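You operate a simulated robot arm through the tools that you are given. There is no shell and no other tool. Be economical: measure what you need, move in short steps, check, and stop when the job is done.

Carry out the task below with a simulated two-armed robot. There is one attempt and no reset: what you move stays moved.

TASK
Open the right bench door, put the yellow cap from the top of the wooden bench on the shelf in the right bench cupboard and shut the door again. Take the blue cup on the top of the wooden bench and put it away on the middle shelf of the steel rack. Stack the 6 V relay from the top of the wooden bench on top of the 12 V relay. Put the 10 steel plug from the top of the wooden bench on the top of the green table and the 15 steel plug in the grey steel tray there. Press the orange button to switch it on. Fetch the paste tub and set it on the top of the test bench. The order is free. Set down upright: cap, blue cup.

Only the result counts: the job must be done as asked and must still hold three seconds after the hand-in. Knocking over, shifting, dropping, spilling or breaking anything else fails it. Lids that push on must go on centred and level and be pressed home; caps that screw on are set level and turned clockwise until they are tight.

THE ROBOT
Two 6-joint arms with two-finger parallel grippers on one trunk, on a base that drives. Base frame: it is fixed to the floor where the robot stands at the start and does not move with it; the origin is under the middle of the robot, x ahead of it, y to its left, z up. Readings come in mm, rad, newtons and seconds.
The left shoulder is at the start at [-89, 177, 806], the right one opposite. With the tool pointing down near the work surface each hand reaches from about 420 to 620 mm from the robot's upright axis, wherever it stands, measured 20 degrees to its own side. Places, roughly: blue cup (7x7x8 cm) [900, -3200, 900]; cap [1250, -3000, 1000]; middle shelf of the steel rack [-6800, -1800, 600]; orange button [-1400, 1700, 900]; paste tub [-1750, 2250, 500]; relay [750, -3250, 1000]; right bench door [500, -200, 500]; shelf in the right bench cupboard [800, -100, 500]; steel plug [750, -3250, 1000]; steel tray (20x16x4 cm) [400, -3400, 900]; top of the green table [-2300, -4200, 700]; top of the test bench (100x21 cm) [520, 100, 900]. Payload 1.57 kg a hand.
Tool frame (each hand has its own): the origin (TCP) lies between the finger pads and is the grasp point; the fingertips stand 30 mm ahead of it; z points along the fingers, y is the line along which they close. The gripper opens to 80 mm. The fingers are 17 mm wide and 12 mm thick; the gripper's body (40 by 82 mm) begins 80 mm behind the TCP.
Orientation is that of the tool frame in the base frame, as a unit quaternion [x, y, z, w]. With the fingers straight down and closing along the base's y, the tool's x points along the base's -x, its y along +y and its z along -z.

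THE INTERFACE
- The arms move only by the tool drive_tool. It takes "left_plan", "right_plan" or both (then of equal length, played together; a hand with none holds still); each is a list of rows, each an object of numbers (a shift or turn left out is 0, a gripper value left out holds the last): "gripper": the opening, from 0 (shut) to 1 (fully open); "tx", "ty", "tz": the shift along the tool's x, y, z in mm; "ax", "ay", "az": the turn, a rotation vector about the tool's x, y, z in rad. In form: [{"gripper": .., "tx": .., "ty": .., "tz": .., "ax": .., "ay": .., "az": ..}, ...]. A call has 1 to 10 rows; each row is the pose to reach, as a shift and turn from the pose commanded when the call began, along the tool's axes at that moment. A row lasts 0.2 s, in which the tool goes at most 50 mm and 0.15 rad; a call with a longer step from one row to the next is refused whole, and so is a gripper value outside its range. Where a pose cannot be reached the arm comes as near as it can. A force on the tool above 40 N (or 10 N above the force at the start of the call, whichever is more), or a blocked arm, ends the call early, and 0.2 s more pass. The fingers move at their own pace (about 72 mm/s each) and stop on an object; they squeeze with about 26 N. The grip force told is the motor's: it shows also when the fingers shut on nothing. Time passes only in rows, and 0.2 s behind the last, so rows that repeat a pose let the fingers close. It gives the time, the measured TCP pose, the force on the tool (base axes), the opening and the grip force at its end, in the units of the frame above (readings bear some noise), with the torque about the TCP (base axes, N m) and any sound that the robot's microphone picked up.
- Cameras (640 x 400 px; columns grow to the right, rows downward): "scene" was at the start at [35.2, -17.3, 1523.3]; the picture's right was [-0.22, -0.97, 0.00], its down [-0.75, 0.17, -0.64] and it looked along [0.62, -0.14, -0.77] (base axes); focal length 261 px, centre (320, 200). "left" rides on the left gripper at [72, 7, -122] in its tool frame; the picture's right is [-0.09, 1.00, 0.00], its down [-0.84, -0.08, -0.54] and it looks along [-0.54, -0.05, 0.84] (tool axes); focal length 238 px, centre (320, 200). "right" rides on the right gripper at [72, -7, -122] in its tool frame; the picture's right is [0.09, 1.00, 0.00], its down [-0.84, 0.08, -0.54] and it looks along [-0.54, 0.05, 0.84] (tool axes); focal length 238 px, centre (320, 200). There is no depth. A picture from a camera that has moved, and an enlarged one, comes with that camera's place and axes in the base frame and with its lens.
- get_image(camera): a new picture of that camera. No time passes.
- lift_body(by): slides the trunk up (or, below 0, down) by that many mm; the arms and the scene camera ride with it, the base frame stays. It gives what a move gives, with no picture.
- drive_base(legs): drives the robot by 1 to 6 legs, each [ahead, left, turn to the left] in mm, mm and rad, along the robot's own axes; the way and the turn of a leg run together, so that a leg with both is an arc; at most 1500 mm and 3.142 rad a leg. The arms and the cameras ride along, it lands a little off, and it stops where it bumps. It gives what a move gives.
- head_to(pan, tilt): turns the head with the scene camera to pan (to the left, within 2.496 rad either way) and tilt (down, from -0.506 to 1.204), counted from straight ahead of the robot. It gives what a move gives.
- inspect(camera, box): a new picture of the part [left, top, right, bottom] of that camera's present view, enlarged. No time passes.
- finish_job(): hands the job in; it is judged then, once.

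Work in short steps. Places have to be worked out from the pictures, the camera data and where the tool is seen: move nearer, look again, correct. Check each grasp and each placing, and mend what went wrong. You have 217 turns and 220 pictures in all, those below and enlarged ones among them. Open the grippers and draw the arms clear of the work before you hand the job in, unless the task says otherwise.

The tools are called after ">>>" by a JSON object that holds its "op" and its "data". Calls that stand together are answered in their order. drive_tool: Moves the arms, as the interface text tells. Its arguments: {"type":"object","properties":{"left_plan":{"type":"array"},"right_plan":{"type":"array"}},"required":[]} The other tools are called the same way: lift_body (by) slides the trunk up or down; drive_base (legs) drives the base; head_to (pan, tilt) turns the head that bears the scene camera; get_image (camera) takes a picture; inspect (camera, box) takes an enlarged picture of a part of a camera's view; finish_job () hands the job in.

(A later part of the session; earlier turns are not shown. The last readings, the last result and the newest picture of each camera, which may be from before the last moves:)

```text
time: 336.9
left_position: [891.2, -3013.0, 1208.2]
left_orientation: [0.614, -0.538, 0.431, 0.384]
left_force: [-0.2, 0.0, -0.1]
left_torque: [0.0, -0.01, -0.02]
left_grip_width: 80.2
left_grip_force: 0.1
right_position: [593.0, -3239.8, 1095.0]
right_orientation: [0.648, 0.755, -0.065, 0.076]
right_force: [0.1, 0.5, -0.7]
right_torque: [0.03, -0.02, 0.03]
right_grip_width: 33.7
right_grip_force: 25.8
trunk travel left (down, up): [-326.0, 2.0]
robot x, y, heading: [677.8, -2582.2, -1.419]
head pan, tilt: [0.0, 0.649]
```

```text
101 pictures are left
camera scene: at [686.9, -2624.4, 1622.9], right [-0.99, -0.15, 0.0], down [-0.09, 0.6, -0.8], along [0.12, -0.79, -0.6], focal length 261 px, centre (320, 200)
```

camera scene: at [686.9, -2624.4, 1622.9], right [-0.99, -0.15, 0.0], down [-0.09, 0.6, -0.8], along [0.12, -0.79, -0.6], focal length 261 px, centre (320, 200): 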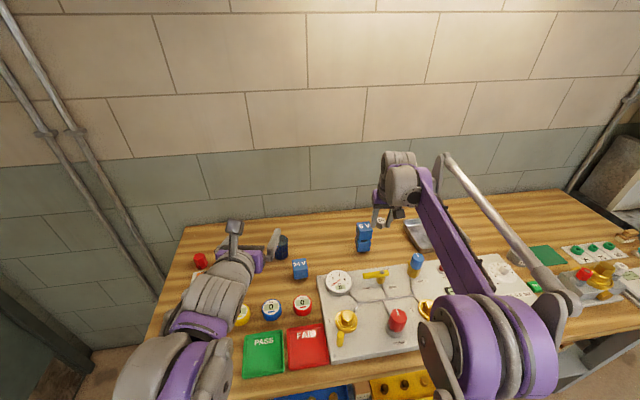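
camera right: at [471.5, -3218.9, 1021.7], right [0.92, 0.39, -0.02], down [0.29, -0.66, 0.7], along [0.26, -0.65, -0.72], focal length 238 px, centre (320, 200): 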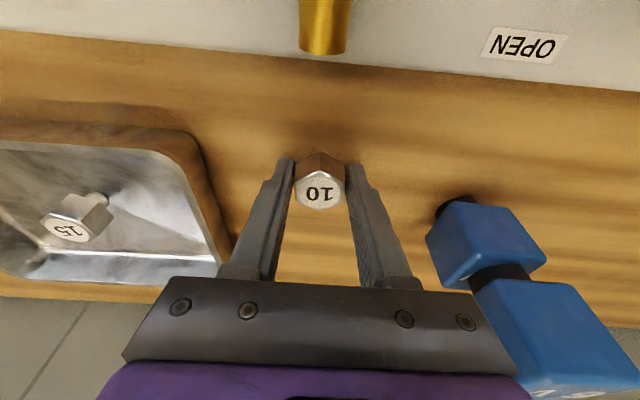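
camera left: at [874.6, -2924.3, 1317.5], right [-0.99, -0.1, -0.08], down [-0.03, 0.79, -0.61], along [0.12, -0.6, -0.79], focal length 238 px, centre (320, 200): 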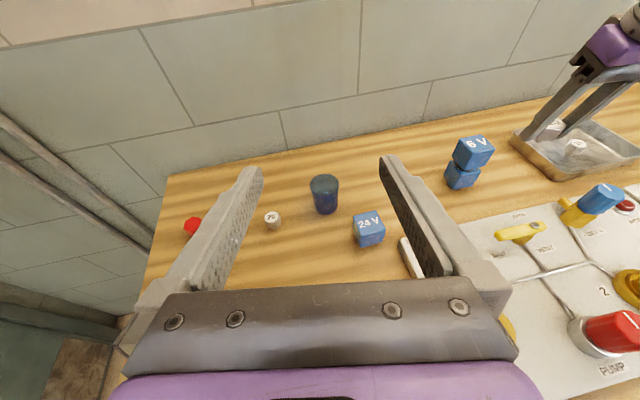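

Cup ≈(924,-3228), rim 968. I bring the left hand down to ~130 mm short of the cup on its approach axis.

>>> {"op": "drive_tool", "data": {"left_plan": [{"tx": -32, "ty": -1, "tz": 28}, {"tx": -64, "ty": -2, "tz": 56}, {"tx": -96, "ty": -4, "tz": 84}, {"tx": -128, "ty": -6, "tz": 112}, {"tx": -160, "ty": -8, "tz": 140}, {"tx": -190, "ty": -8, "tz": 168}, {"tx": -190, "ty": -8, "tz": 168}]}}

>>> {"op": "get_image", "data": {"camera": "left"}}

```text
time: 338.5
left_position: [909.8, -3105.6, 974.0]
left_orientation: [0.614, -0.539, 0.43, 0.384]
left_force: [-0.8, -0.3, 0.2]
left_torque: [0.04, 0.0, 0.01]
left_grip_width: 79.7
left_grip_force: 0.0
right_position: [593.2, -3239.7, 1095.0]
right_orientation: [0.648, 0.755, -0.066, 0.076]
right_force: [0.4, 0.8, -1.0]
right_torque: [0.0, 0.02, 0.0]
right_grip_width: 33.8
right_grip_force: 25.7
trunk travel left (down, up): [-326.0, 2.0]
robot x, y, heading: [680.7, -2579.6, -1.417]
head pan, tilt: [0.0, 0.649]
```

```text
100 pictures are left
camera left: at [892.0, -3016.2, 1082.0], right [-0.99, -0.1, -0.08], down [-0.03, 0.79, -0.61], along [0.12, -0.6, -0.79], focal length 238 px, centre (320, 200)
```

left: 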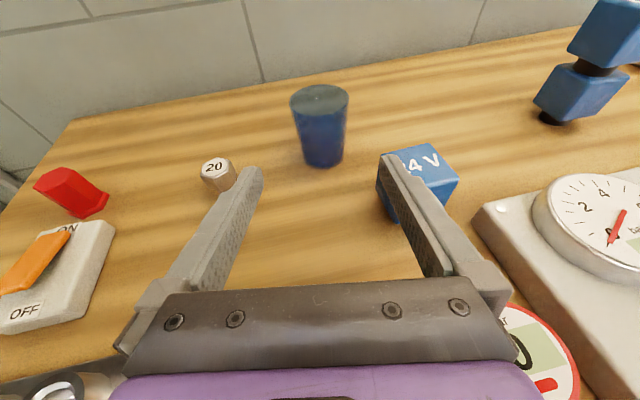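

The 24 V relay is close to the right finger; I raise the approach line 11 mm, narrow the opening slightly, and advance most of the way.

>>> {"op": "drive_tool", "data": {"left_plan": [{"tx": 11, "ty": 2, "gripper": 0.95}, {"tx": 11, "ty": 2, "tz": 35}, {"tx": 11, "ty": 2, "tz": 70}, {"tx": 11, "ty": 2, "tz": 100}, {"tx": 11, "ty": 2, "tz": 100}]}}

>>> {"op": "get_image", "data": {"camera": "left"}}

```text
time: 339.7
left_position: [921.4, -3204.6, 952.2]
left_orientation: [0.614, -0.538, 0.431, 0.384]
left_force: [-0.2, -0.5, -0.4]
left_torque: [0.01, 0.01, -0.01]
left_grip_width: 76.0
left_grip_force: 0.0
right_position: [592.5, -3238.3, 1095.3]
right_orientation: [0.647, 0.755, -0.065, 0.076]
right_force: [0.1, 0.5, -1.7]
right_torque: [0.02, -0.01, 0.02]
right_grip_width: 33.7
right_grip_force: 26.0
trunk travel left (down, up): [-326.0, 2.0]
robot x, y, heading: [677.9, -2575.6, -1.416]
head pan, tilt: [0.0, 0.649]
```

```text
99 pictures are left
camera left: at [902.8, -3115.6, 1060.1], right [-0.99, -0.1, -0.08], down [-0.03, 0.79, -0.61], along [0.12, -0.6, -0.79], focal length 238 px, centre (320, 200)
```

left: 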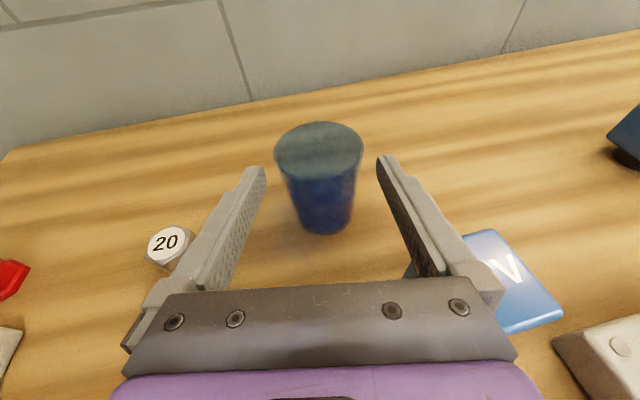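

Cup centre ≈(925,-3244), rim z≈951, ~61 mm wide. Advance the final 43 mm and close.

>>> {"op": "drive_tool", "data": {"left_plan": [{"tx": -3, "ty": 1, "tz": 22}, {"tx": -6, "ty": 1, "tz": 43}, {"tx": -6, "ty": 1, "tz": 43, "gripper": 0}, {"tx": -6, "ty": 1, "tz": 43, "gripper": 0}, {"tx": -6, "ty": 1, "tz": 43, "gripper": 0}, {"tx": -6, "ty": 1, "tz": 43, "gripper": 0}]}}

>>> {"op": "get_image", "data": {"camera": "left"}}

```text
time: 341.1
left_position: [923.9, -3242.0, 931.1]
left_orientation: [0.615, -0.537, 0.432, 0.383]
left_force: [-0.3, -0.2, 0.8]
left_torque: [-0.01, 0.01, -0.03]
left_grip_width: 57.9
left_grip_force: 25.7
right_position: [593.0, -3240.9, 1094.3]
right_orientation: [0.648, 0.755, -0.064, 0.076]
right_force: [0.6, 0.0, -0.8]
right_torque: [0.0, 0.01, 0.0]
right_grip_width: 33.6
right_grip_force: 25.5
trunk travel left (down, up): [-326.0, 2.0]
robot x, y, heading: [679.0, -2580.8, -1.417]
head pan, tilt: [0.0, 0.649]
```

```text
98 pictures are left
camera left: at [906.6, -3153.9, 1039.5], right [-0.99, -0.1, -0.08], down [-0.03, 0.79, -0.61], along [0.12, -0.6, -0.79], focal length 238 px, centre (320, 200)
```

left: 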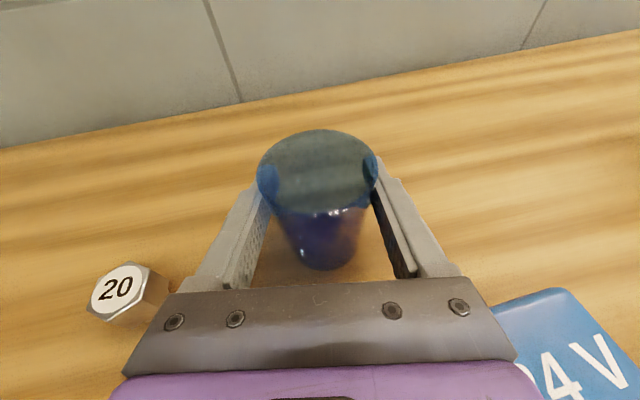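

Cup gripped at 58 mm. Lift 180 mm straight up and check.

>>> {"op": "drive_tool", "data": {"left_plan": [{"tx": 38, "tz": -13}, {"tx": 76, "tz": -26}, {"tx": 114, "tz": -40}, {"tx": 152, "tz": -53}, {"tx": 170, "tz": -60}, {"tx": 170, "tz": -60}]}}

>>> {"op": "get_image", "data": {"camera": "left"}}

>>> {"op": "get_image", "data": {"camera": "right"}}

```text
time: 342.5
left_position: [924.8, -3241.2, 1109.6]
left_orientation: [0.615, -0.537, 0.431, 0.383]
left_force: [0.4, 0.1, -0.5]
left_torque: [-0.02, 0.02, -0.02]
left_grip_width: 57.7
left_grip_force: 26.3
right_position: [591.7, -3238.7, 1094.9]
right_orientation: [0.648, 0.755, -0.065, 0.075]
right_force: [0.3, -0.6, -1.4]
right_torque: [-0.04, -0.02, 0.01]
right_grip_width: 33.6
right_grip_force: 26.2
trunk travel left (down, up): [-326.0, 2.0]
robot x, y, heading: [678.9, -2580.9, -1.416]
head pan, tilt: [0.0, 0.649]
```

```text
97 pictures are left
camera left: at [907.6, -3152.9, 1218.6], right [-0.99, -0.1, -0.08], down [-0.03, 0.79, -0.61], along [0.12, -0.6, -0.79], focal length 238 px, centre (320, 200)
```

left: 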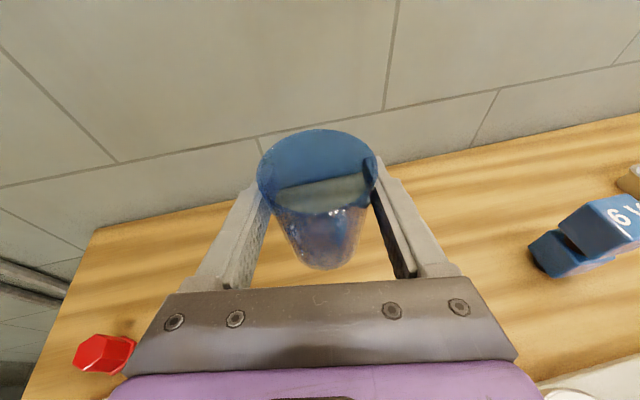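

```text
96 pictures are left
camera right: at [572.5, -3146.9, 1200.3], right [0.97, 0.24, -0.02], down [0.18, -0.69, 0.7], along [0.16, -0.68, -0.72], focal length 238 px, centre (320, 200)
```

right: 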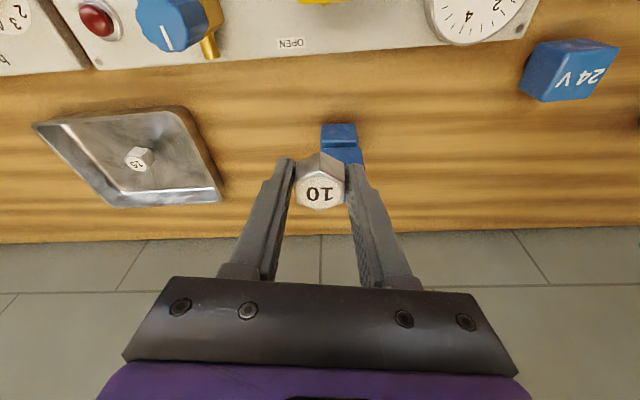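

Both objects secure. Back off, square up, and travel sideways along the wall toward the green table.

>>> {"op": "drive_base", "data": {"legs": [[-520, 0, 0], [0, 0, 0.153], [0, -1500, 0], [0, -1200, 0]]}}

>>> {"op": "head_to", "data": {"pan": -0.2, "tilt": 0.5}}

>>> {"op": "get_image", "data": {"camera": "scene"}}

```text
time: 369.5
left_position: [-1615.2, -3509.1, 1109.8]
left_orientation: [0.659, -0.482, 0.464, 0.344]
left_force: [0.0, -0.5, -0.5]
left_torque: [0.02, 0.0, 0.02]
left_grip_width: 57.6
left_grip_force: 26.2
right_position: [-1941.4, -3563.4, 1095.5]
right_orientation: [0.58, 0.808, -0.059, 0.081]
right_force: [0.3, 0.4, -1.9]
right_torque: [0.01, -0.01, 0.01]
right_grip_width: 33.7
right_grip_force: 25.8
trunk travel left (down, up): [-326.0, 2.0]
robot x, y, heading: [-1973.1, -2896.4, -1.24]
head pan, tilt: [0.0, 0.649]
```

```text
time: 370.2
left_position: [-1614.7, -3507.4, 1109.8]
left_orientation: [0.66, -0.482, 0.463, 0.344]
left_force: [0.1, 0.0, -0.3]
left_torque: [0.06, -0.02, 0.02]
left_grip_width: 57.4
left_grip_force: 26.3
right_position: [-1942.8, -3562.6, 1094.3]
right_orientation: [0.58, 0.809, -0.058, 0.08]
right_force: [0.3, -0.1, -1.3]
right_torque: [-0.02, 0.03, 0.0]
right_grip_width: 33.7
right_grip_force: 26.3
trunk travel left (down, up): [-326.0, 2.0]
robot x, y, heading: [-1971.5, -2903.2, -1.242]
head pan, tilt: [-0.201, 0.499]
```

```text
95 pictures are left
camera scene: at [-1972.2, -2949.5, 1636.2], right [-0.99, -0.13, 0.0], down [-0.06, 0.48, -0.88], along [0.11, -0.87, -0.48], focal length 261 px, centre (320, 200)
```

scene: 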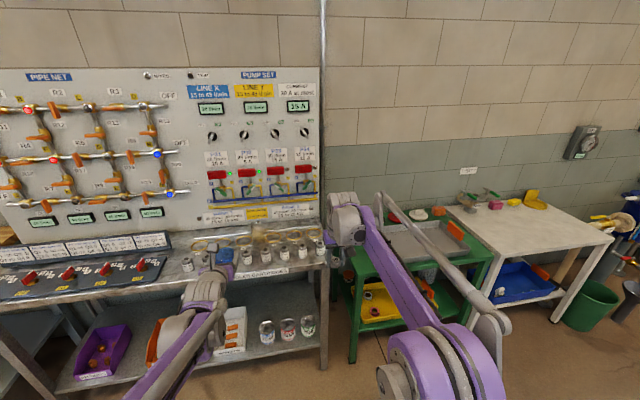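

The green table is just to the right. I shift right 350 mm to see it well.

>>> {"op": "drive_base", "data": {"legs": [[0, -350, -0.02]]}}

>>> {"op": "head_to", "data": {"pan": 0, "tilt": 0.7}}

>>> {"op": "get_image", "data": {"camera": "scene"}}

>>> {"op": "get_image", "data": {"camera": "right"}}

```text
time: 373.9
left_position: [-1968.0, -3628.1, 1110.1]
left_orientation: [0.653, -0.491, 0.458, 0.35]
left_force: [0.3, -0.8, -0.3]
left_torque: [-0.01, 0.0, 0.02]
left_grip_width: 57.8
left_grip_force: 25.9
right_position: [-2297.4, -3674.5, 1095.1]
right_orientation: [0.59, 0.801, -0.059, 0.08]
right_force: [0.8, 0.2, -1.7]
right_torque: [0.0, 0.0, -0.02]
right_grip_width: 33.9
right_grip_force: 26.4
trunk travel left (down, up): [-326.0, 2.0]
robot x, y, heading: [-2310.6, -3011.3, -1.271]
head pan, tilt: [-0.201, 0.499]
```

```text
time: 374.6
left_position: [-1968.9, -3627.5, 1110.2]
left_orientation: [0.654, -0.49, 0.459, 0.35]
left_force: [-1.0, 0.9, -0.2]
left_torque: [-0.04, 0.01, 0.02]
left_grip_width: 57.4
left_grip_force: 26.5
right_position: [-2297.3, -3674.1, 1095.4]
right_orientation: [0.591, 0.801, -0.059, 0.08]
right_force: [-0.8, -0.1, -1.2]
right_torque: [-0.01, -0.01, 0.01]
right_grip_width: 33.5
right_grip_force: 25.9
trunk travel left (down, up): [-326.0, 2.0]
robot x, y, heading: [-2311.9, -3008.8, -1.271]
head pan, tilt: [0.0, 0.7]
```

```text
94 pictures are left
camera scene: at [-2296.3, -3050.4, 1618.6], right [-0.95, -0.3, 0.0], down [-0.19, 0.61, -0.77], along [0.23, -0.73, -0.64], focal length 261 px, centre (320, 200)
```

scene: 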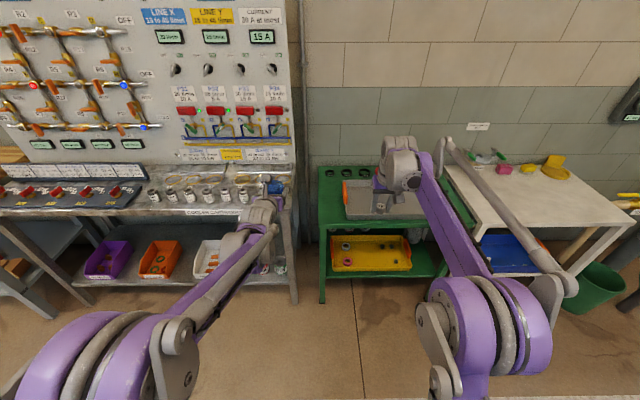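

```text
93 pictures are left
camera right: at [-2331.8, -3585.6, 1200.3], right [0.92, 0.38, -0.02], down [0.28, -0.66, 0.7], along [0.25, -0.65, -0.72], focal length 238 px, centre (320, 200)
```

right: 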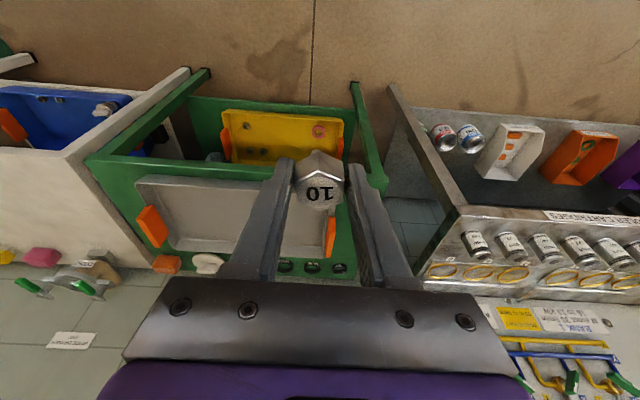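

I zoom in on the green table top to find a clear spot and distinguish the tray lying on it.

>>> {"op": "inspect", "data": {"camera": "right", "box": [80, 90, 400, 290]}}

>>> {"op": "inspect", "data": {"camera": "scene", "box": [300, 150, 500, 290]}}

```text
2.00 times, centred on (240, 190) of right
camera zoom: at [-2331.8, -3585.6, 1200.3], right [0.92, 0.38, -0.02], down [0.28, -0.66, 0.7], along [0.25, -0.65, -0.72], focal length 477 px, centre (480, 220)
```

zoom: 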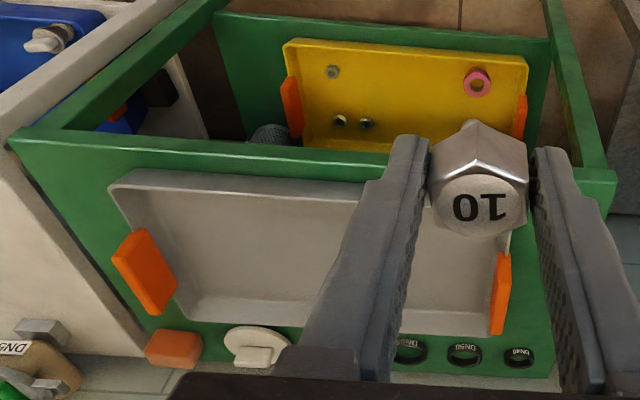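

```text
2.86 times, centred on (400, 220) of scene
camera zoom: at [-2296.3, -3050.4, 1618.6], right [-0.95, -0.3, 0.0], down [-0.19, 0.61, -0.77], along [0.23, -0.73, -0.64], focal length 747 px, centre (91, 143)
```

zoom: 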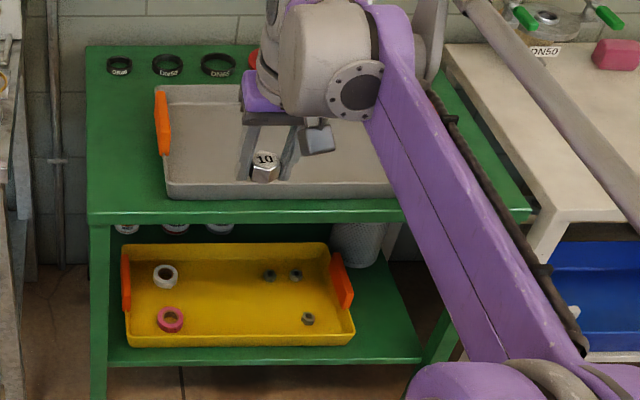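

The free strip on the green table's left side ≈(-2039,-4051) is clear of the plastic tray and gaskets. I retract the left hand (cup) 200 mm and drive so the right hand comes over that spot.

>>> {"op": "drive_tool", "data": {"left_plan": [{"tx": -13, "tz": -38}, {"tx": -26, "tz": -76}, {"tx": -40, "tz": -113}, {"tx": -53, "tz": -150}, {"tx": -67, "tz": -189}, {"tx": -67, "tz": -189}]}}

>>> {"op": "drive_base", "data": {"legs": [[0, 135, 0.006], [420, 0, 0]]}}

>>> {"op": "get_image", "data": {"camera": "right"}}

>>> {"op": "get_image", "data": {"camera": "scene"}}

```text
time: 376.0
left_position: [-2022.7, -3437.5, 1109.4]
left_orientation: [0.653, -0.49, 0.459, 0.35]
left_force: [0.0, 0.6, -0.3]
left_torque: [0.01, 0.01, -0.02]
left_grip_width: 57.6
left_grip_force: 26.3
right_position: [-2298.2, -3674.5, 1095.4]
right_orientation: [0.591, 0.801, -0.059, 0.08]
right_force: [0.5, 0.9, -2.1]
right_torque: [0.04, -0.01, 0.01]
right_grip_width: 33.5
right_grip_force: 25.2
trunk travel left (down, up): [-326.0, 2.0]
robot x, y, heading: [-2306.2, -3009.1, -1.273]
head pan, tilt: [0.0, 0.7]
```

```text
time: 380.1
left_position: [-1763.0, -3797.8, 1109.6]
left_orientation: [0.654, -0.489, 0.46, 0.349]
left_force: [-0.5, 0.4, 0.1]
left_torque: [-0.03, -0.02, 0.03]
left_grip_width: 57.6
left_grip_force: 25.8
right_position: [-2037.5, -4037.6, 1095.7]
right_orientation: [0.587, 0.804, -0.058, 0.08]
right_force: [0.0, 0.4, -2.4]
right_torque: [-0.01, 0.02, 0.01]
right_grip_width: 33.8
right_grip_force: 25.6
trunk travel left (down, up): [-326.0, 2.0]
robot x, y, heading: [-2055.6, -3375.0, -1.265]
head pan, tilt: [0.0, 0.7]
```

```text
90 pictures are left
camera right: at [-2072.2, -3950.2, 1200.1], right [0.92, 0.39, -0.02], down [0.29, -0.66, 0.7], along [0.26, -0.65, -0.72], focal length 238 px, centre (320, 200)
```

right: 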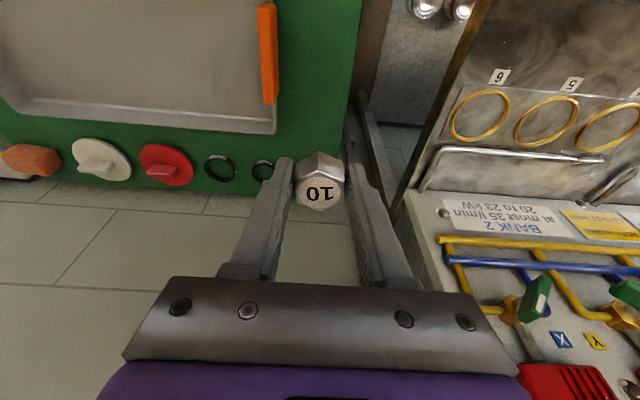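

```text
89 pictures are left
camera scene: at [-2040.0, -3414.9, 1618.4], right [-0.95, -0.3, 0.0], down [-0.2, 0.61, -0.77], along [0.23, -0.73, -0.64], focal length 261 px, centre (320, 200)
```

scene: 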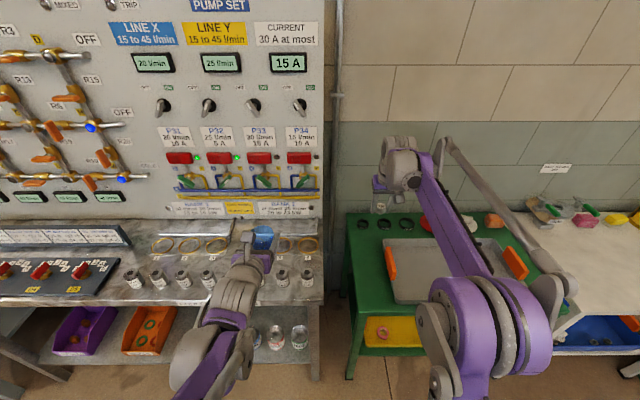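

The spot directly beneath is on the clear green strip (63 mm from the edge, 90 mm from the tray handle). Descend 300 mm.

>>> {"op": "drive_tool", "data": {"right_plan": [{"tx": 9, "tz": 46}, {"tx": 18, "tz": 92}, {"tx": 27, "tz": 138}, {"tx": 36, "tz": 184}, {"tx": 45, "tz": 230}, {"tx": 54, "tz": 270}, {"tx": 58, "tz": 294}, {"tx": 58, "tz": 294}]}}

>>> {"op": "get_image", "data": {"camera": "right"}}

>>> {"op": "inspect", "data": {"camera": "scene", "box": [320, 160, 480, 280]}}

```text
time: 381.9
left_position: [-1764.9, -3798.3, 1109.5]
left_orientation: [0.655, -0.488, 0.46, 0.348]
left_force: [0.4, -0.2, -1.0]
left_torque: [0.0, -0.01, 0.02]
left_grip_width: 57.7
left_grip_force: 26.6
right_position: [-2034.7, -4039.9, 795.5]
right_orientation: [0.587, 0.803, -0.058, 0.08]
right_force: [-0.6, 0.0, -0.6]
right_torque: [-0.01, 0.02, 0.02]
right_grip_width: 33.5
right_grip_force: 25.6
trunk travel left (down, up): [-326.0, 2.0]
robot x, y, heading: [-2052.9, -3375.3, -1.265]
head pan, tilt: [0.0, 0.7]
```

```text
88 pictures are left
camera right: at [-2069.3, -3950.8, 901.3], right [0.92, 0.39, -0.02], down [0.29, -0.66, 0.7], along [0.26, -0.65, -0.72], focal length 238 px, centre (320, 200)
```

right: 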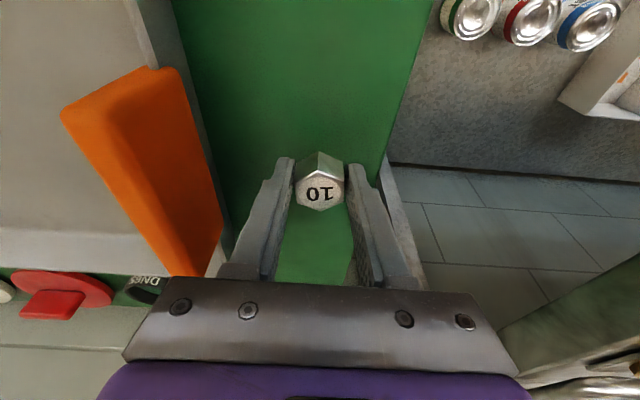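

```text
3.33 times, centred on (400, 220) of scene
camera zoom: at [-2039.8, -3415.1, 1618.6], right [-0.95, -0.3, 0.0], down [-0.2, 0.61, -0.76], along [0.23, -0.73, -0.64], focal length 871 px, centre (53, 133)
```

zoom: 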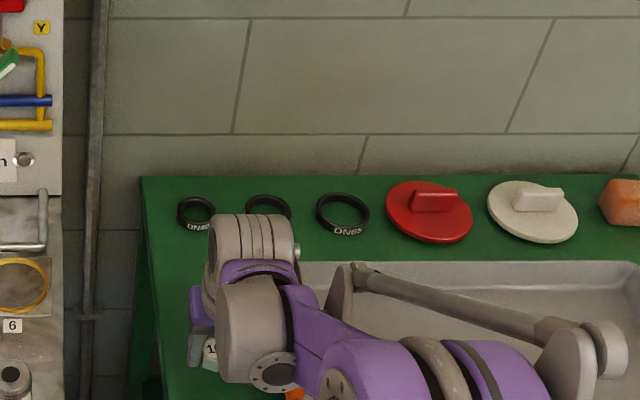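

Close above the table. Shift 8 mm right, and descend in steps.

>>> {"op": "drive_tool", "data": {"right_plan": [{"ty": -8, "tx": 4, "tz": 20}, {"ty": -8, "tx": 7, "tz": 33}, {"ty": -8, "tx": 8, "tz": 40}, {"ty": -8, "tx": 9, "tz": 44}, {"ty": -8, "tx": 9, "tz": 44}]}}

>>> {"op": "get_image", "data": {"camera": "right"}}

```text
time: 382.4
left_position: [-1764.9, -3796.8, 1111.3]
left_orientation: [0.655, -0.487, 0.461, 0.349]
left_force: [-0.6, -1.0, -0.9]
left_torque: [0.02, -0.01, -0.02]
left_grip_width: 57.3
left_grip_force: 26.0
right_position: [-2043.4, -4042.2, 770.6]
right_orientation: [0.589, 0.802, -0.06, 0.08]
right_force: [-1.2, 3.3, 31.0]
right_torque: [0.12, 0.16, -0.06]
right_grip_width: 33.5
right_grip_force: 25.7
trunk travel left (down, up): [-326.0, 2.0]
robot x, y, heading: [-2049.2, -3374.1, -1.261]
head pan, tilt: [0.0, 0.7]
stopped in row 2 (right hand): the force on the tool passed its limit at 55 N (the readings are from after the stop); the commanded pose is now the measured one
```

```text
86 pictures are left
camera right: at [-2077.3, -3952.8, 876.3], right [0.92, 0.39, -0.02], down [0.29, -0.65, 0.7], along [0.26, -0.65, -0.71], focal length 238 px, centre (320, 200)
```

right: 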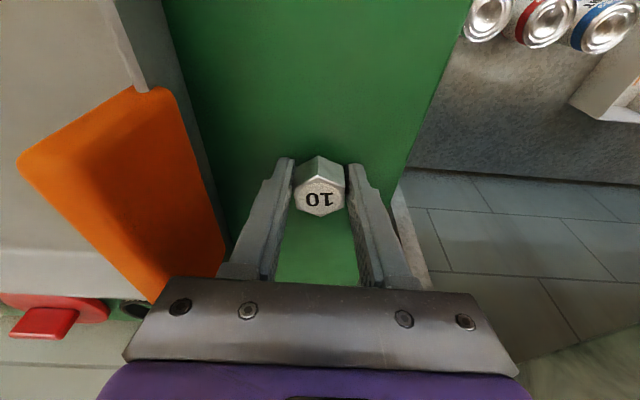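

Contact (table ≈738). Ease 1.5 mm, open, and rise straight up.

>>> {"op": "drive_tool", "data": {"right_plan": [{"tx": -0.3, "tz": -1.5}, {"tx": -0.3, "tz": -1.5, "gripper": 0.68}, {"tx": -0.3, "tz": -1.5}, {"tx": -0.3, "tz": -2}, {"tx": -8, "tz": -42}, {"tx": -17, "tz": -87}, {"tx": -27, "tz": -135}, {"tx": -36, "tz": -180}]}}

>>> {"op": "get_image", "data": {"camera": "right"}}

```text
time: 384.2
left_position: [-1764.3, -3797.9, 1109.7]
left_orientation: [0.655, -0.488, 0.46, 0.349]
left_force: [0.4, -0.1, -0.3]
left_torque: [0.01, -0.01, 0.01]
left_grip_width: 57.5
left_grip_force: 26.2
right_position: [-2039.7, -4042.7, 951.7]
right_orientation: [0.589, 0.802, -0.059, 0.082]
right_force: [-0.4, 0.3, -0.3]
right_torque: [-0.01, -0.01, 0.01]
right_grip_width: 54.6
right_grip_force: 0.0
trunk travel left (down, up): [-326.0, 2.0]
robot x, y, heading: [-2054.6, -3376.5, -1.261]
head pan, tilt: [0.0, 0.7]
```

```text
85 pictures are left
camera right: at [-2075.2, -3952.9, 1056.8], right [0.92, 0.39, -0.02], down [0.29, -0.66, 0.7], along [0.26, -0.65, -0.72], focal length 238 px, centre (320, 200)
```

right: 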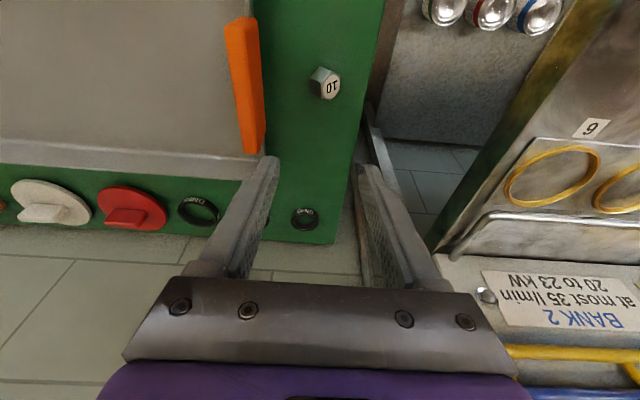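

Check how the plug rests.

>>> {"op": "inspect", "data": {"camera": "right", "box": [250, 30, 410, 150]}}

```text
3.33 times, centred on (330, 90) of right
camera zoom: at [-2075.2, -3952.9, 1056.8], right [0.92, 0.39, -0.02], down [0.29, -0.66, 0.7], along [0.26, -0.65, -0.72], focal length 794 px, centre (287, 567)
```

zoom: 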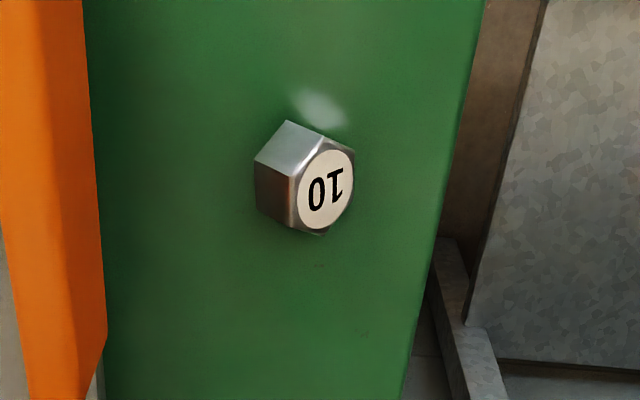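

Plug 10 rests on the green table top. I back out and head for the steel rack across the room, with the cup in the left hand.

>>> {"op": "drive_base", "data": {"legs": [[-800, 0, 0], [0, 0, -2.06], [1500, 0, 0], [1200, 0, 0]]}}

>>> {"op": "head_to", "data": {"pan": 0, "tilt": 0.35}}

>>> {"op": "get_image", "data": {"camera": "scene"}}

```text
time: 406.2
left_position: [-5460.8, -2187.2, 1109.4]
left_orientation: [0.083, 0.813, 0.063, -0.574]
left_force: [0.1, -0.2, 0.6]
left_torque: [0.0, 0.0, 0.02]
left_grip_width: 57.3
left_grip_force: 26.2
right_position: [-5544.2, -1828.9, 950.1]
right_orientation: [0.991, -0.092, -0.099, -0.009]
right_force: [0.1, -0.8, 0.1]
right_torque: [-0.01, 0.0, -0.01]
right_grip_width: 54.3
right_grip_force: 0.1
trunk travel left (down, up): [-326.0, 2.0]
robot x, y, heading: [-4954.7, -2132.0, 2.955]
head pan, tilt: [0.0, 0.7]
```

```text
time: 407.0
left_position: [-5461.5, -2188.8, 1109.3]
left_orientation: [0.083, 0.812, 0.063, -0.574]
left_force: [-0.7, -0.3, -0.6]
left_torque: [0.0, -0.01, 0.01]
left_grip_width: 57.4
left_grip_force: 25.9
right_position: [-5544.1, -1828.7, 950.1]
right_orientation: [0.991, -0.093, -0.1, -0.009]
right_force: [0.2, -0.6, 0.1]
right_torque: [0.02, -0.01, -0.01]
right_grip_width: 54.2
right_grip_force: 0.2
trunk travel left (down, up): [-326.0, 2.0]
robot x, y, heading: [-4954.3, -2133.4, 2.959]
head pan, tilt: [0.0, 0.351]
```

```text
83 pictures are left
camera scene: at [-4998.9, -2124.2, 1649.9], right [0.18, 0.98, 0.0], down [0.34, -0.06, -0.94], along [-0.92, 0.17, -0.34], focal length 261 px, centre (320, 200)
```

scene: 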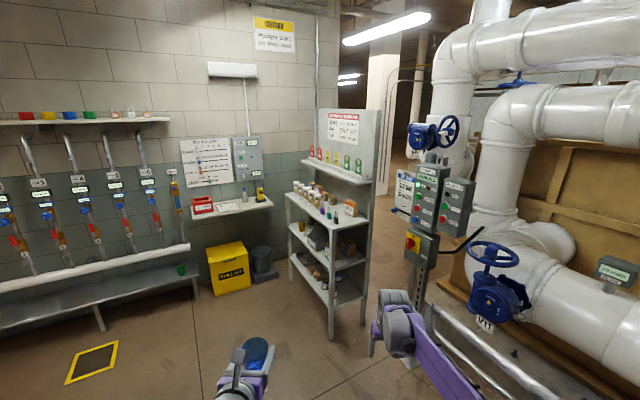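

The steel rack stands ahead. Zoom in on it.

>>> {"op": "inspect", "data": {"camera": "scene", "box": [270, 100, 400, 350]}}

```text
1.60 times, centred on (335, 225) of scene
camera zoom: at [-4998.9, -2124.2, 1649.9], right [0.18, 0.98, 0.0], down [0.34, -0.06, -0.94], along [-0.92, 0.17, -0.34], focal length 418 px, centre (296, 160)
```

zoom: 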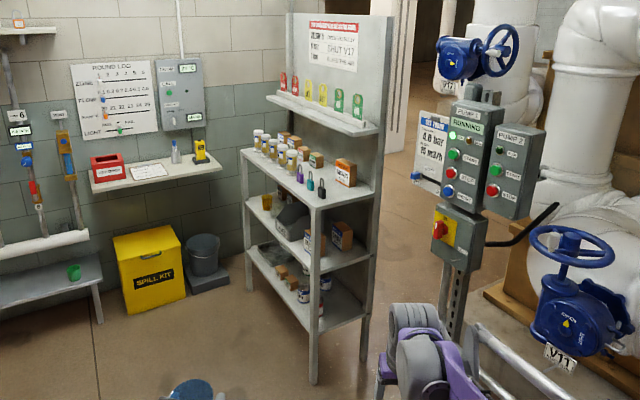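

The rack's open front faces -y (normal heading for me ≈1.87), running from (-7210,-2020) to (-6462,-1788). I go round to stand ~950 mm in front of it.

>>> {"op": "drive_base", "data": {"legs": [[0, 957, 0], [1420, 0, 0], [0, 0, -1.09]]}}

>>> {"op": "head_to", "data": {"pan": 0, "tilt": 0.55}}

>>> {"op": "get_image", "data": {"camera": "scene"}}

```text
time: 425.2
left_position: [-6805.4, -2381.5, 1110.1]
left_orientation: [0.498, 0.647, 0.356, -0.455]
left_force: [0.1, 0.3, -0.5]
left_torque: [-0.01, 0.01, 0.02]
left_grip_width: 57.4
left_grip_force: 25.8
right_position: [-6521.0, -2146.5, 951.0]
right_orientation: [0.793, -0.601, -0.08, -0.06]
right_force: [-0.1, 0.8, 0.0]
right_torque: [-0.03, -0.04, -0.01]
right_grip_width: 54.6
right_grip_force: 0.1
trunk travel left (down, up): [-326.0, 2.0]
robot x, y, heading: [-6529.8, -2813.6, 1.849]
head pan, tilt: [0.0, 0.351]
```

```text
time: 426.0
left_position: [-6805.2, -2382.0, 1110.5]
left_orientation: [0.498, 0.647, 0.356, -0.454]
left_force: [0.5, 0.5, -0.2]
left_torque: [0.0, 0.0, -0.02]
left_grip_width: 57.6
left_grip_force: 25.7
right_position: [-6521.4, -2146.5, 950.7]
right_orientation: [0.793, -0.6, -0.08, -0.059]
right_force: [0.1, -0.9, 0.2]
right_torque: [0.02, -0.03, 0.01]
right_grip_width: 54.6
right_grip_force: 0.1
trunk travel left (down, up): [-326.0, 2.0]
robot x, y, heading: [-6530.1, -2813.8, 1.85]
head pan, tilt: [0.0, 0.55]
```

```text
81 pictures are left
camera scene: at [-6540.6, -2768.6, 1631.8], right [0.96, 0.27, 0.0], down [0.14, -0.5, -0.85], along [-0.23, 0.82, -0.52], focal length 261 px, centre (320, 200)
```

scene: 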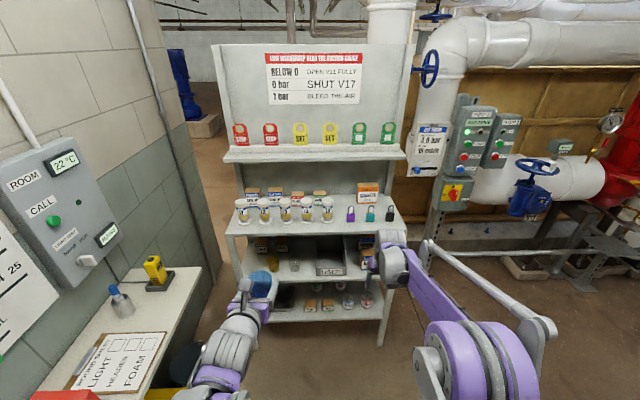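

Well aligned. Zoom in on the rack's shelves.

>>> {"op": "inspect", "data": {"camera": "scene", "box": [215, 185, 415, 345]}}

>>> {"op": "get_image", "data": {"camera": "left"}}

```text
2.50 times, centred on (315, 265) of scene
camera zoom: at [-6540.6, -2768.6, 1631.8], right [0.96, 0.27, 0.0], down [0.14, -0.5, -0.85], along [-0.23, 0.82, -0.52], focal length 653 px, centre (332, 38)
```

zoom: 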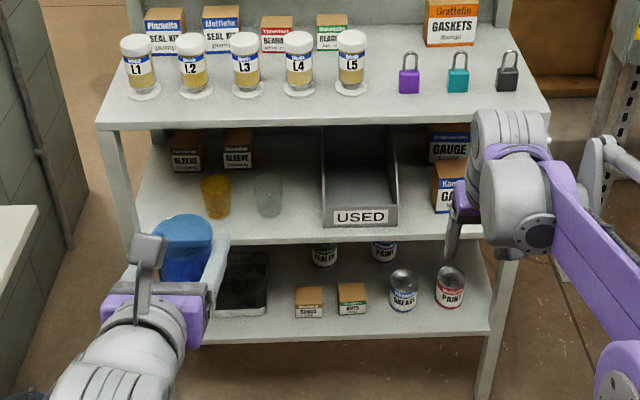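

```text
79 pictures are left
camera left: at [-6776.8, -2467.7, 1217.9], right [0.97, 0.22, -0.08], down [0.13, -0.78, -0.61], along [-0.2, 0.58, -0.79], focal length 238 px, centre (320, 200)
```

left: 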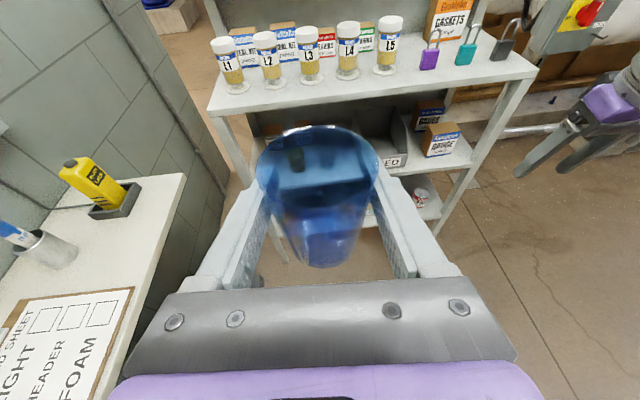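

Middle shelf z≈600; the free place is at its left end (left of the yellow cup), ≈(-7120,-1940). A side desk (z≈800) is near, so I'll approach diagonally from the right (heading ≈2.39). First I fold the right hand to the side.

>>> {"op": "drive_tool", "data": {"right_plan": [{"tx": 42, "tz": -9, "ty": -22, "gripper": 0}, {"tx": 84, "tz": -17, "ty": -45}, {"tx": 126, "tz": -26, "ty": -68}, {"tx": 168, "tz": -34, "ty": -90}, {"tx": 210, "tz": -43, "ty": -113}, {"tx": 252, "tz": -51, "ty": -136}, {"tx": 294, "tz": -60, "ty": -158}, {"tx": 336, "tz": -68, "ty": -181}, {"tx": 378, "tz": -77, "ty": -204}, {"tx": 420, "tz": -85, "ty": -226}]}}

>>> {"op": "get_image", "data": {"camera": "scene"}}

```text
time: 428.2
left_position: [-6804.9, -2381.2, 1109.8]
left_orientation: [0.498, 0.647, 0.356, -0.455]
left_force: [-0.2, -1.0, -0.7]
left_torque: [0.02, 0.01, -0.01]
left_grip_width: 57.2
left_grip_force: 25.9
right_position: [-6187.5, -2499.3, 951.6]
right_orientation: [0.793, -0.6, -0.081, -0.06]
right_force: [0.8, 0.7, -0.8]
right_torque: [0.02, -0.01, 0.02]
right_grip_width: 0.0
right_grip_force: 21.4
trunk travel left (down, up): [-326.0, 2.0]
robot x, y, heading: [-6525.0, -2810.9, 1.85]
head pan, tilt: [0.0, 0.55]
```

```text
78 pictures are left
camera scene: at [-6540.3, -2769.3, 1631.7], right [0.96, 0.27, 0.0], down [0.14, -0.5, -0.85], along [-0.23, 0.82, -0.52], focal length 261 px, centre (320, 200)
```

scene: 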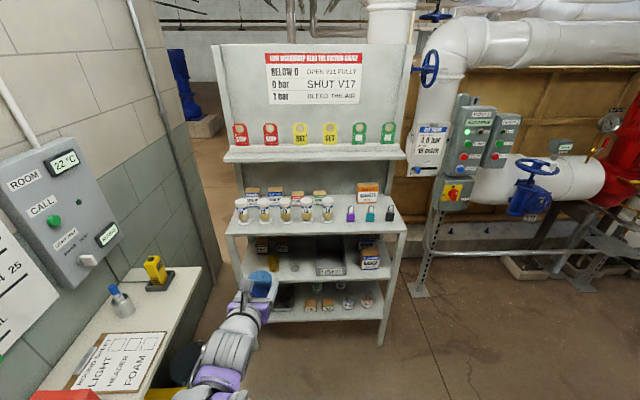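

The right hand is folded away. I re-inspect the middle shelf unobstructed.

>>> {"op": "inspect", "data": {"camera": "scene", "box": [230, 220, 410, 320]}}

```text
3.56 times, centred on (320, 270) of scene
camera zoom: at [-6540.3, -2769.3, 1631.7], right [0.96, 0.27, 0.0], down [0.14, -0.5, -0.85], along [-0.23, 0.82, -0.52], focal length 929 px, centre (320, -49)
```

zoom: 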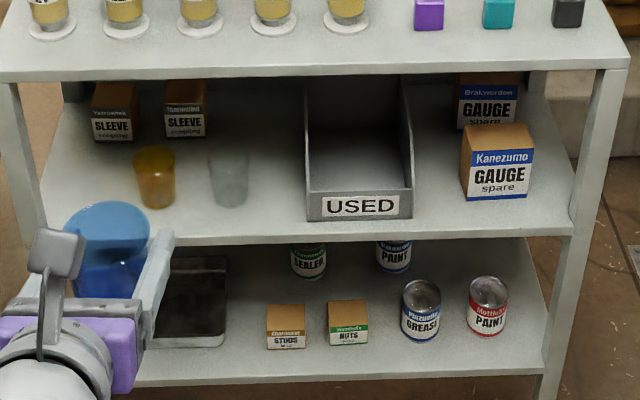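

Left-end spot on the shelf confirmed ≈(-7112,-1934). I drive to the diagonal staging position first, then lower the trunk.

>>> {"op": "drive_base", "data": {"legs": [[0, -286, 0], [0, 0, 0.536], [225, -134, 0]]}}

>>> {"op": "lift_body", "data": {"by": -326}}

>>> {"op": "get_image", "data": {"camera": "scene"}}

>>> {"op": "get_image", "data": {"camera": "left"}}

```text
time: 434.3
left_position: [-6782.0, -2258.5, 1109.2]
left_orientation: [0.308, 0.756, 0.223, -0.533]
left_force: [0.3, 0.2, 0.0]
left_torque: [0.02, -0.02, 0.0]
left_grip_width: 57.1
left_grip_force: 26.0
right_position: [-6192.7, -2041.6, 951.6]
right_orientation: [0.925, -0.367, -0.093, -0.037]
right_force: [0.3, 0.0, -0.4]
right_torque: [0.03, 0.02, -0.02]
right_grip_width: 0.1
right_grip_force: 20.7
trunk travel left (down, up): [-326.0, 2.0]
robot x, y, heading: [-6321.8, -2490.2, 2.385]
head pan, tilt: [0.0, 0.55]
```

```text
time: 437.5
left_position: [-6782.1, -2258.2, 784.2]
left_orientation: [0.307, 0.756, 0.222, -0.534]
left_force: [0.1, 0.1, -1.1]
left_torque: [-0.02, 0.0, -0.02]
left_grip_width: 57.0
left_grip_force: 26.3
right_position: [-6192.8, -2041.4, 625.7]
right_orientation: [0.925, -0.367, -0.094, -0.037]
right_force: [-1.1, 0.1, -1.0]
right_torque: [-0.01, 0.01, 0.02]
right_grip_width: 0.2
right_grip_force: 20.7
trunk travel left (down, up): [0.0, 328.0]
robot x, y, heading: [-6326.0, -2487.4, 2.39]
head pan, tilt: [0.0, 0.55]
```

```text
76 pictures are left
camera scene: at [-6394.5, -2419.3, 1300.3], right [0.68, 0.73, 0.0], down [0.38, -0.36, -0.85], along [-0.62, 0.58, -0.52], focal length 261 px, centre (320, 200)
```

scene: 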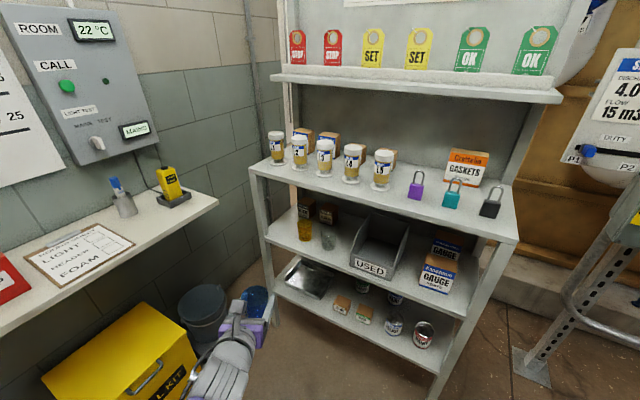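

```text
75 pictures are left
camera left: at [-6713.5, -2318.4, 892.1], right [0.72, 0.69, -0.08], down [0.51, -0.61, -0.61], along [-0.47, 0.4, -0.79], focal length 238 px, centre (320, 200)
```

left: 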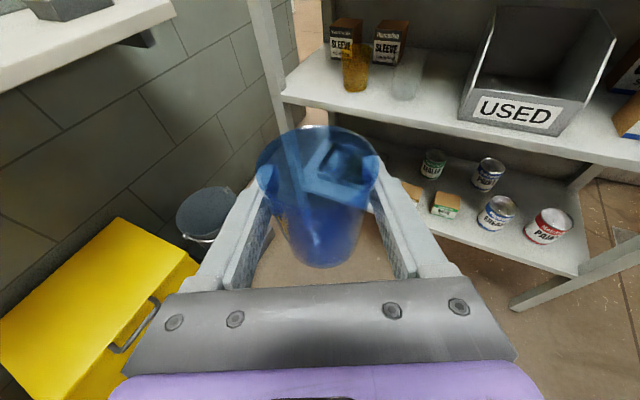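

I zoom both views to pin down the shelf corner, the yellow cup and the free spot.

>>> {"op": "inspect", "data": {"camera": "left", "box": [240, 0, 480, 150]}}

>>> {"op": "inspect", "data": {"camera": "scene", "box": [240, 160, 420, 300]}}

```text
2.67 times, centred on (360, 75) of left
camera zoom: at [-6713.5, -2318.4, 892.1], right [0.72, 0.69, -0.08], down [0.51, -0.61, -0.61], along [-0.47, 0.4, -0.79], focal length 636 px, centre (213, 533)
```

zoom: 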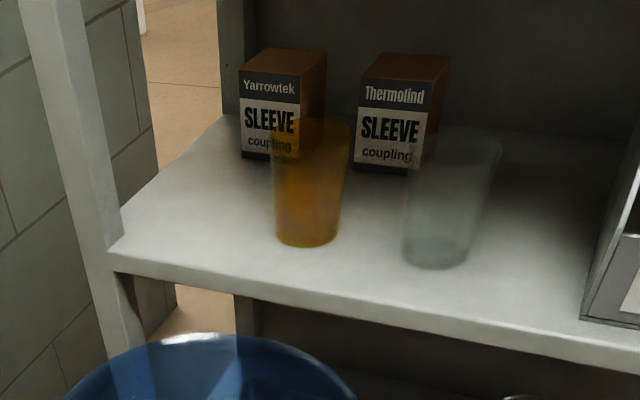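

```text
2.86 times, centred on (330, 230) of scene
camera zoom: at [-6394.5, -2419.3, 1300.3], right [0.68, 0.73, 0.0], down [0.38, -0.36, -0.85], along [-0.62, 0.58, -0.52], focal length 747 px, centre (291, 114)
```

zoom: 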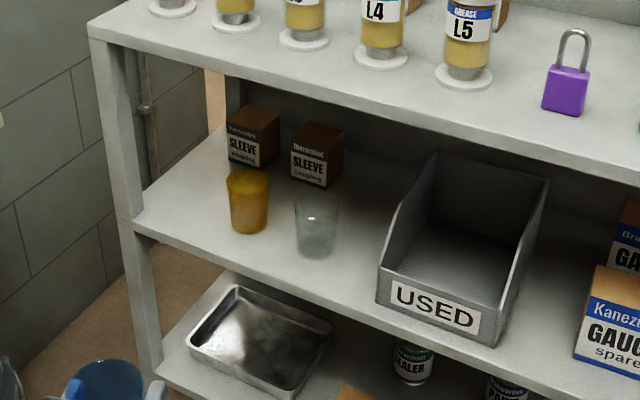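

Consistent solution: shelf z≈615, corner (-7150,-2021), yellow cup (-7026,-1908); target for the cup (-7101,-1952). I extend the arm 160 mm and lower to cup-bottom ≈57 mm above the shelf, still well outside.

>>> {"op": "drive_tool", "data": {"left_plan": [{"tx": -2, "ty": 1, "tz": 43}, {"tx": -4, "ty": 2, "tz": 86}, {"tx": -6, "ty": 4, "tz": 129}, {"tx": -7, "ty": 5, "tz": 172}, {"tx": -7, "ty": 5, "tz": 172}]}}

>>> {"op": "drive_base", "data": {"legs": [[120, 0, 0]]}}

>>> {"op": "get_image", "data": {"camera": "left"}}

>>> {"op": "get_image", "data": {"camera": "scene"}}

```text
time: 438.7
left_position: [-6893.3, -2142.8, 720.1]
left_orientation: [0.307, 0.756, 0.221, -0.534]
left_force: [0.1, 0.0, -0.8]
left_torque: [0.03, 0.02, 0.03]
left_grip_width: 57.4
left_grip_force: 25.9
right_position: [-6192.7, -2041.7, 626.7]
right_orientation: [0.925, -0.367, -0.094, -0.035]
right_force: [0.6, 0.4, -0.6]
right_torque: [0.01, -0.01, 0.03]
right_grip_width: 0.0
right_grip_force: 21.8
trunk travel left (down, up): [0.0, 328.0]
robot x, y, heading: [-6324.1, -2484.5, 2.391]
head pan, tilt: [0.0, 0.55]
```

```text
time: 439.9
left_position: [-6980.4, -2061.7, 719.2]
left_orientation: [0.309, 0.756, 0.223, -0.533]
left_force: [-0.1, 0.3, -1.2]
left_torque: [-0.01, 0.0, 0.04]
left_grip_width: 57.1
left_grip_force: 26.3
right_position: [-6277.4, -1961.3, 625.7]
right_orientation: [0.924, -0.368, -0.094, -0.036]
right_force: [0.3, -0.9, -1.0]
right_torque: [0.01, 0.0, 0.01]
right_grip_width: 0.0
right_grip_force: 22.0
trunk travel left (down, up): [0.0, 328.0]
robot x, y, heading: [-6410.1, -2407.9, 2.387]
head pan, tilt: [0.0, 0.55]
```

```text
72 pictures are left
camera left: at [-6910.4, -2120.9, 827.4], right [0.72, 0.69, -0.08], down [0.51, -0.61, -0.61], along [-0.47, 0.4, -0.79], focal length 238 px, centre (320, 200)
```

left: 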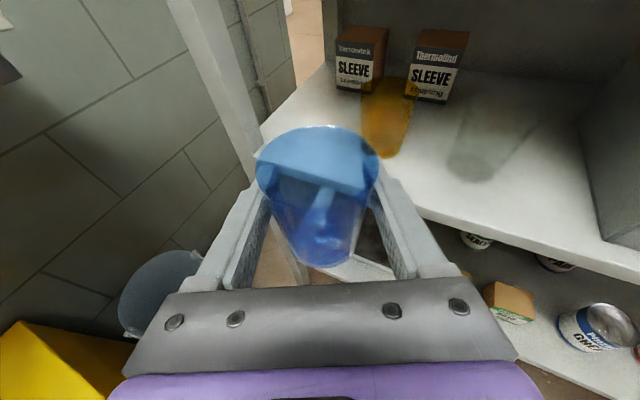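

```text
71 pictures are left
camera scene: at [-6480.7, -2337.9, 1300.3], right [0.69, 0.73, 0.0], down [0.38, -0.36, -0.85], along [-0.62, 0.58, -0.52], focal length 261 px, centre (320, 200)
```

scene: 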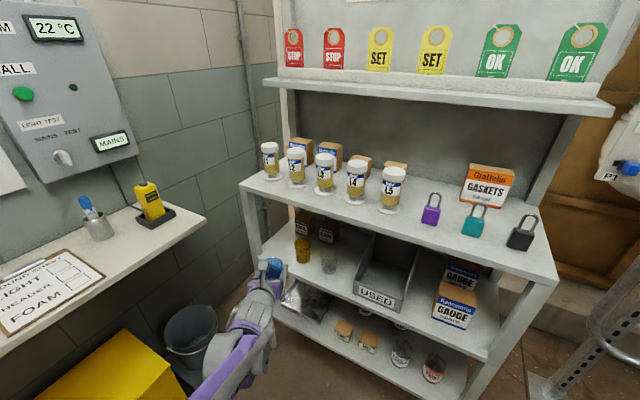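

Model agrees with the image (front edge, cup). I pull the right hand back a bit more, then advance 163 mm so the cup is over the free spot.

>>> {"op": "drive_tool", "data": {"right_plan": [{"tx": 45, "tz": -9}, {"tx": 88, "tz": -18}]}}

>>> {"op": "drive_base", "data": {"legs": [[100, 0, 0]]}}

>>> {"op": "get_image", "data": {"camera": "left"}}

```text
time: 440.5
left_position: [-6977.9, -2061.7, 719.2]
left_orientation: [0.308, 0.757, 0.221, -0.533]
left_force: [-0.3, -1.1, 0.6]
left_torque: [0.01, 0.01, -0.02]
left_grip_width: 57.3
left_grip_force: 26.1
right_position: [-6213.3, -2021.7, 623.4]
right_orientation: [0.924, -0.368, -0.095, -0.037]
right_force: [0.0, -0.5, -0.2]
right_torque: [-0.03, -0.01, 0.02]
right_grip_width: 0.0
right_grip_force: 21.8
trunk travel left (down, up): [0.0, 328.0]
robot x, y, heading: [-6409.2, -2408.3, 2.389]
head pan, tilt: [0.0, 0.55]
```

```text
time: 441.7
left_position: [-7051.1, -1992.2, 718.9]
left_orientation: [0.309, 0.756, 0.223, -0.532]
left_force: [0.2, 0.6, -0.3]
left_torque: [-0.07, -0.01, -0.04]
left_grip_width: 57.3
left_grip_force: 26.6
right_position: [-6283.7, -1954.0, 623.8]
right_orientation: [0.924, -0.368, -0.094, -0.037]
right_force: [0.3, 0.5, 0.7]
right_torque: [-0.02, 0.0, 0.0]
right_grip_width: 0.0
right_grip_force: 21.3
trunk travel left (down, up): [0.0, 328.0]
robot x, y, heading: [-6481.4, -2337.0, 2.388]
head pan, tilt: [0.0, 0.55]
```

```text
70 pictures are left
camera left: at [-6981.9, -2052.0, 827.4], right [0.72, 0.69, -0.08], down [0.51, -0.61, -0.61], along [-0.47, 0.4, -0.79], focal length 238 px, centre (320, 200)
```

left: 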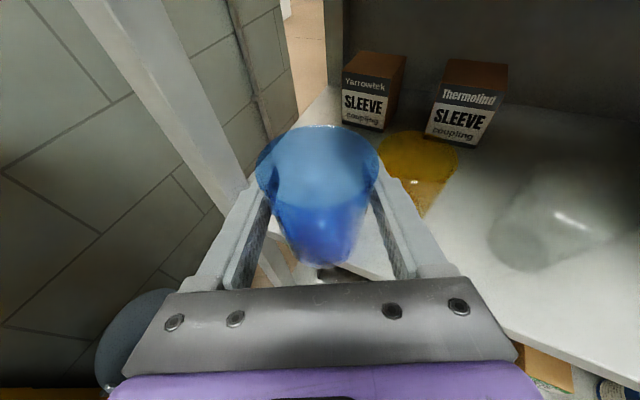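

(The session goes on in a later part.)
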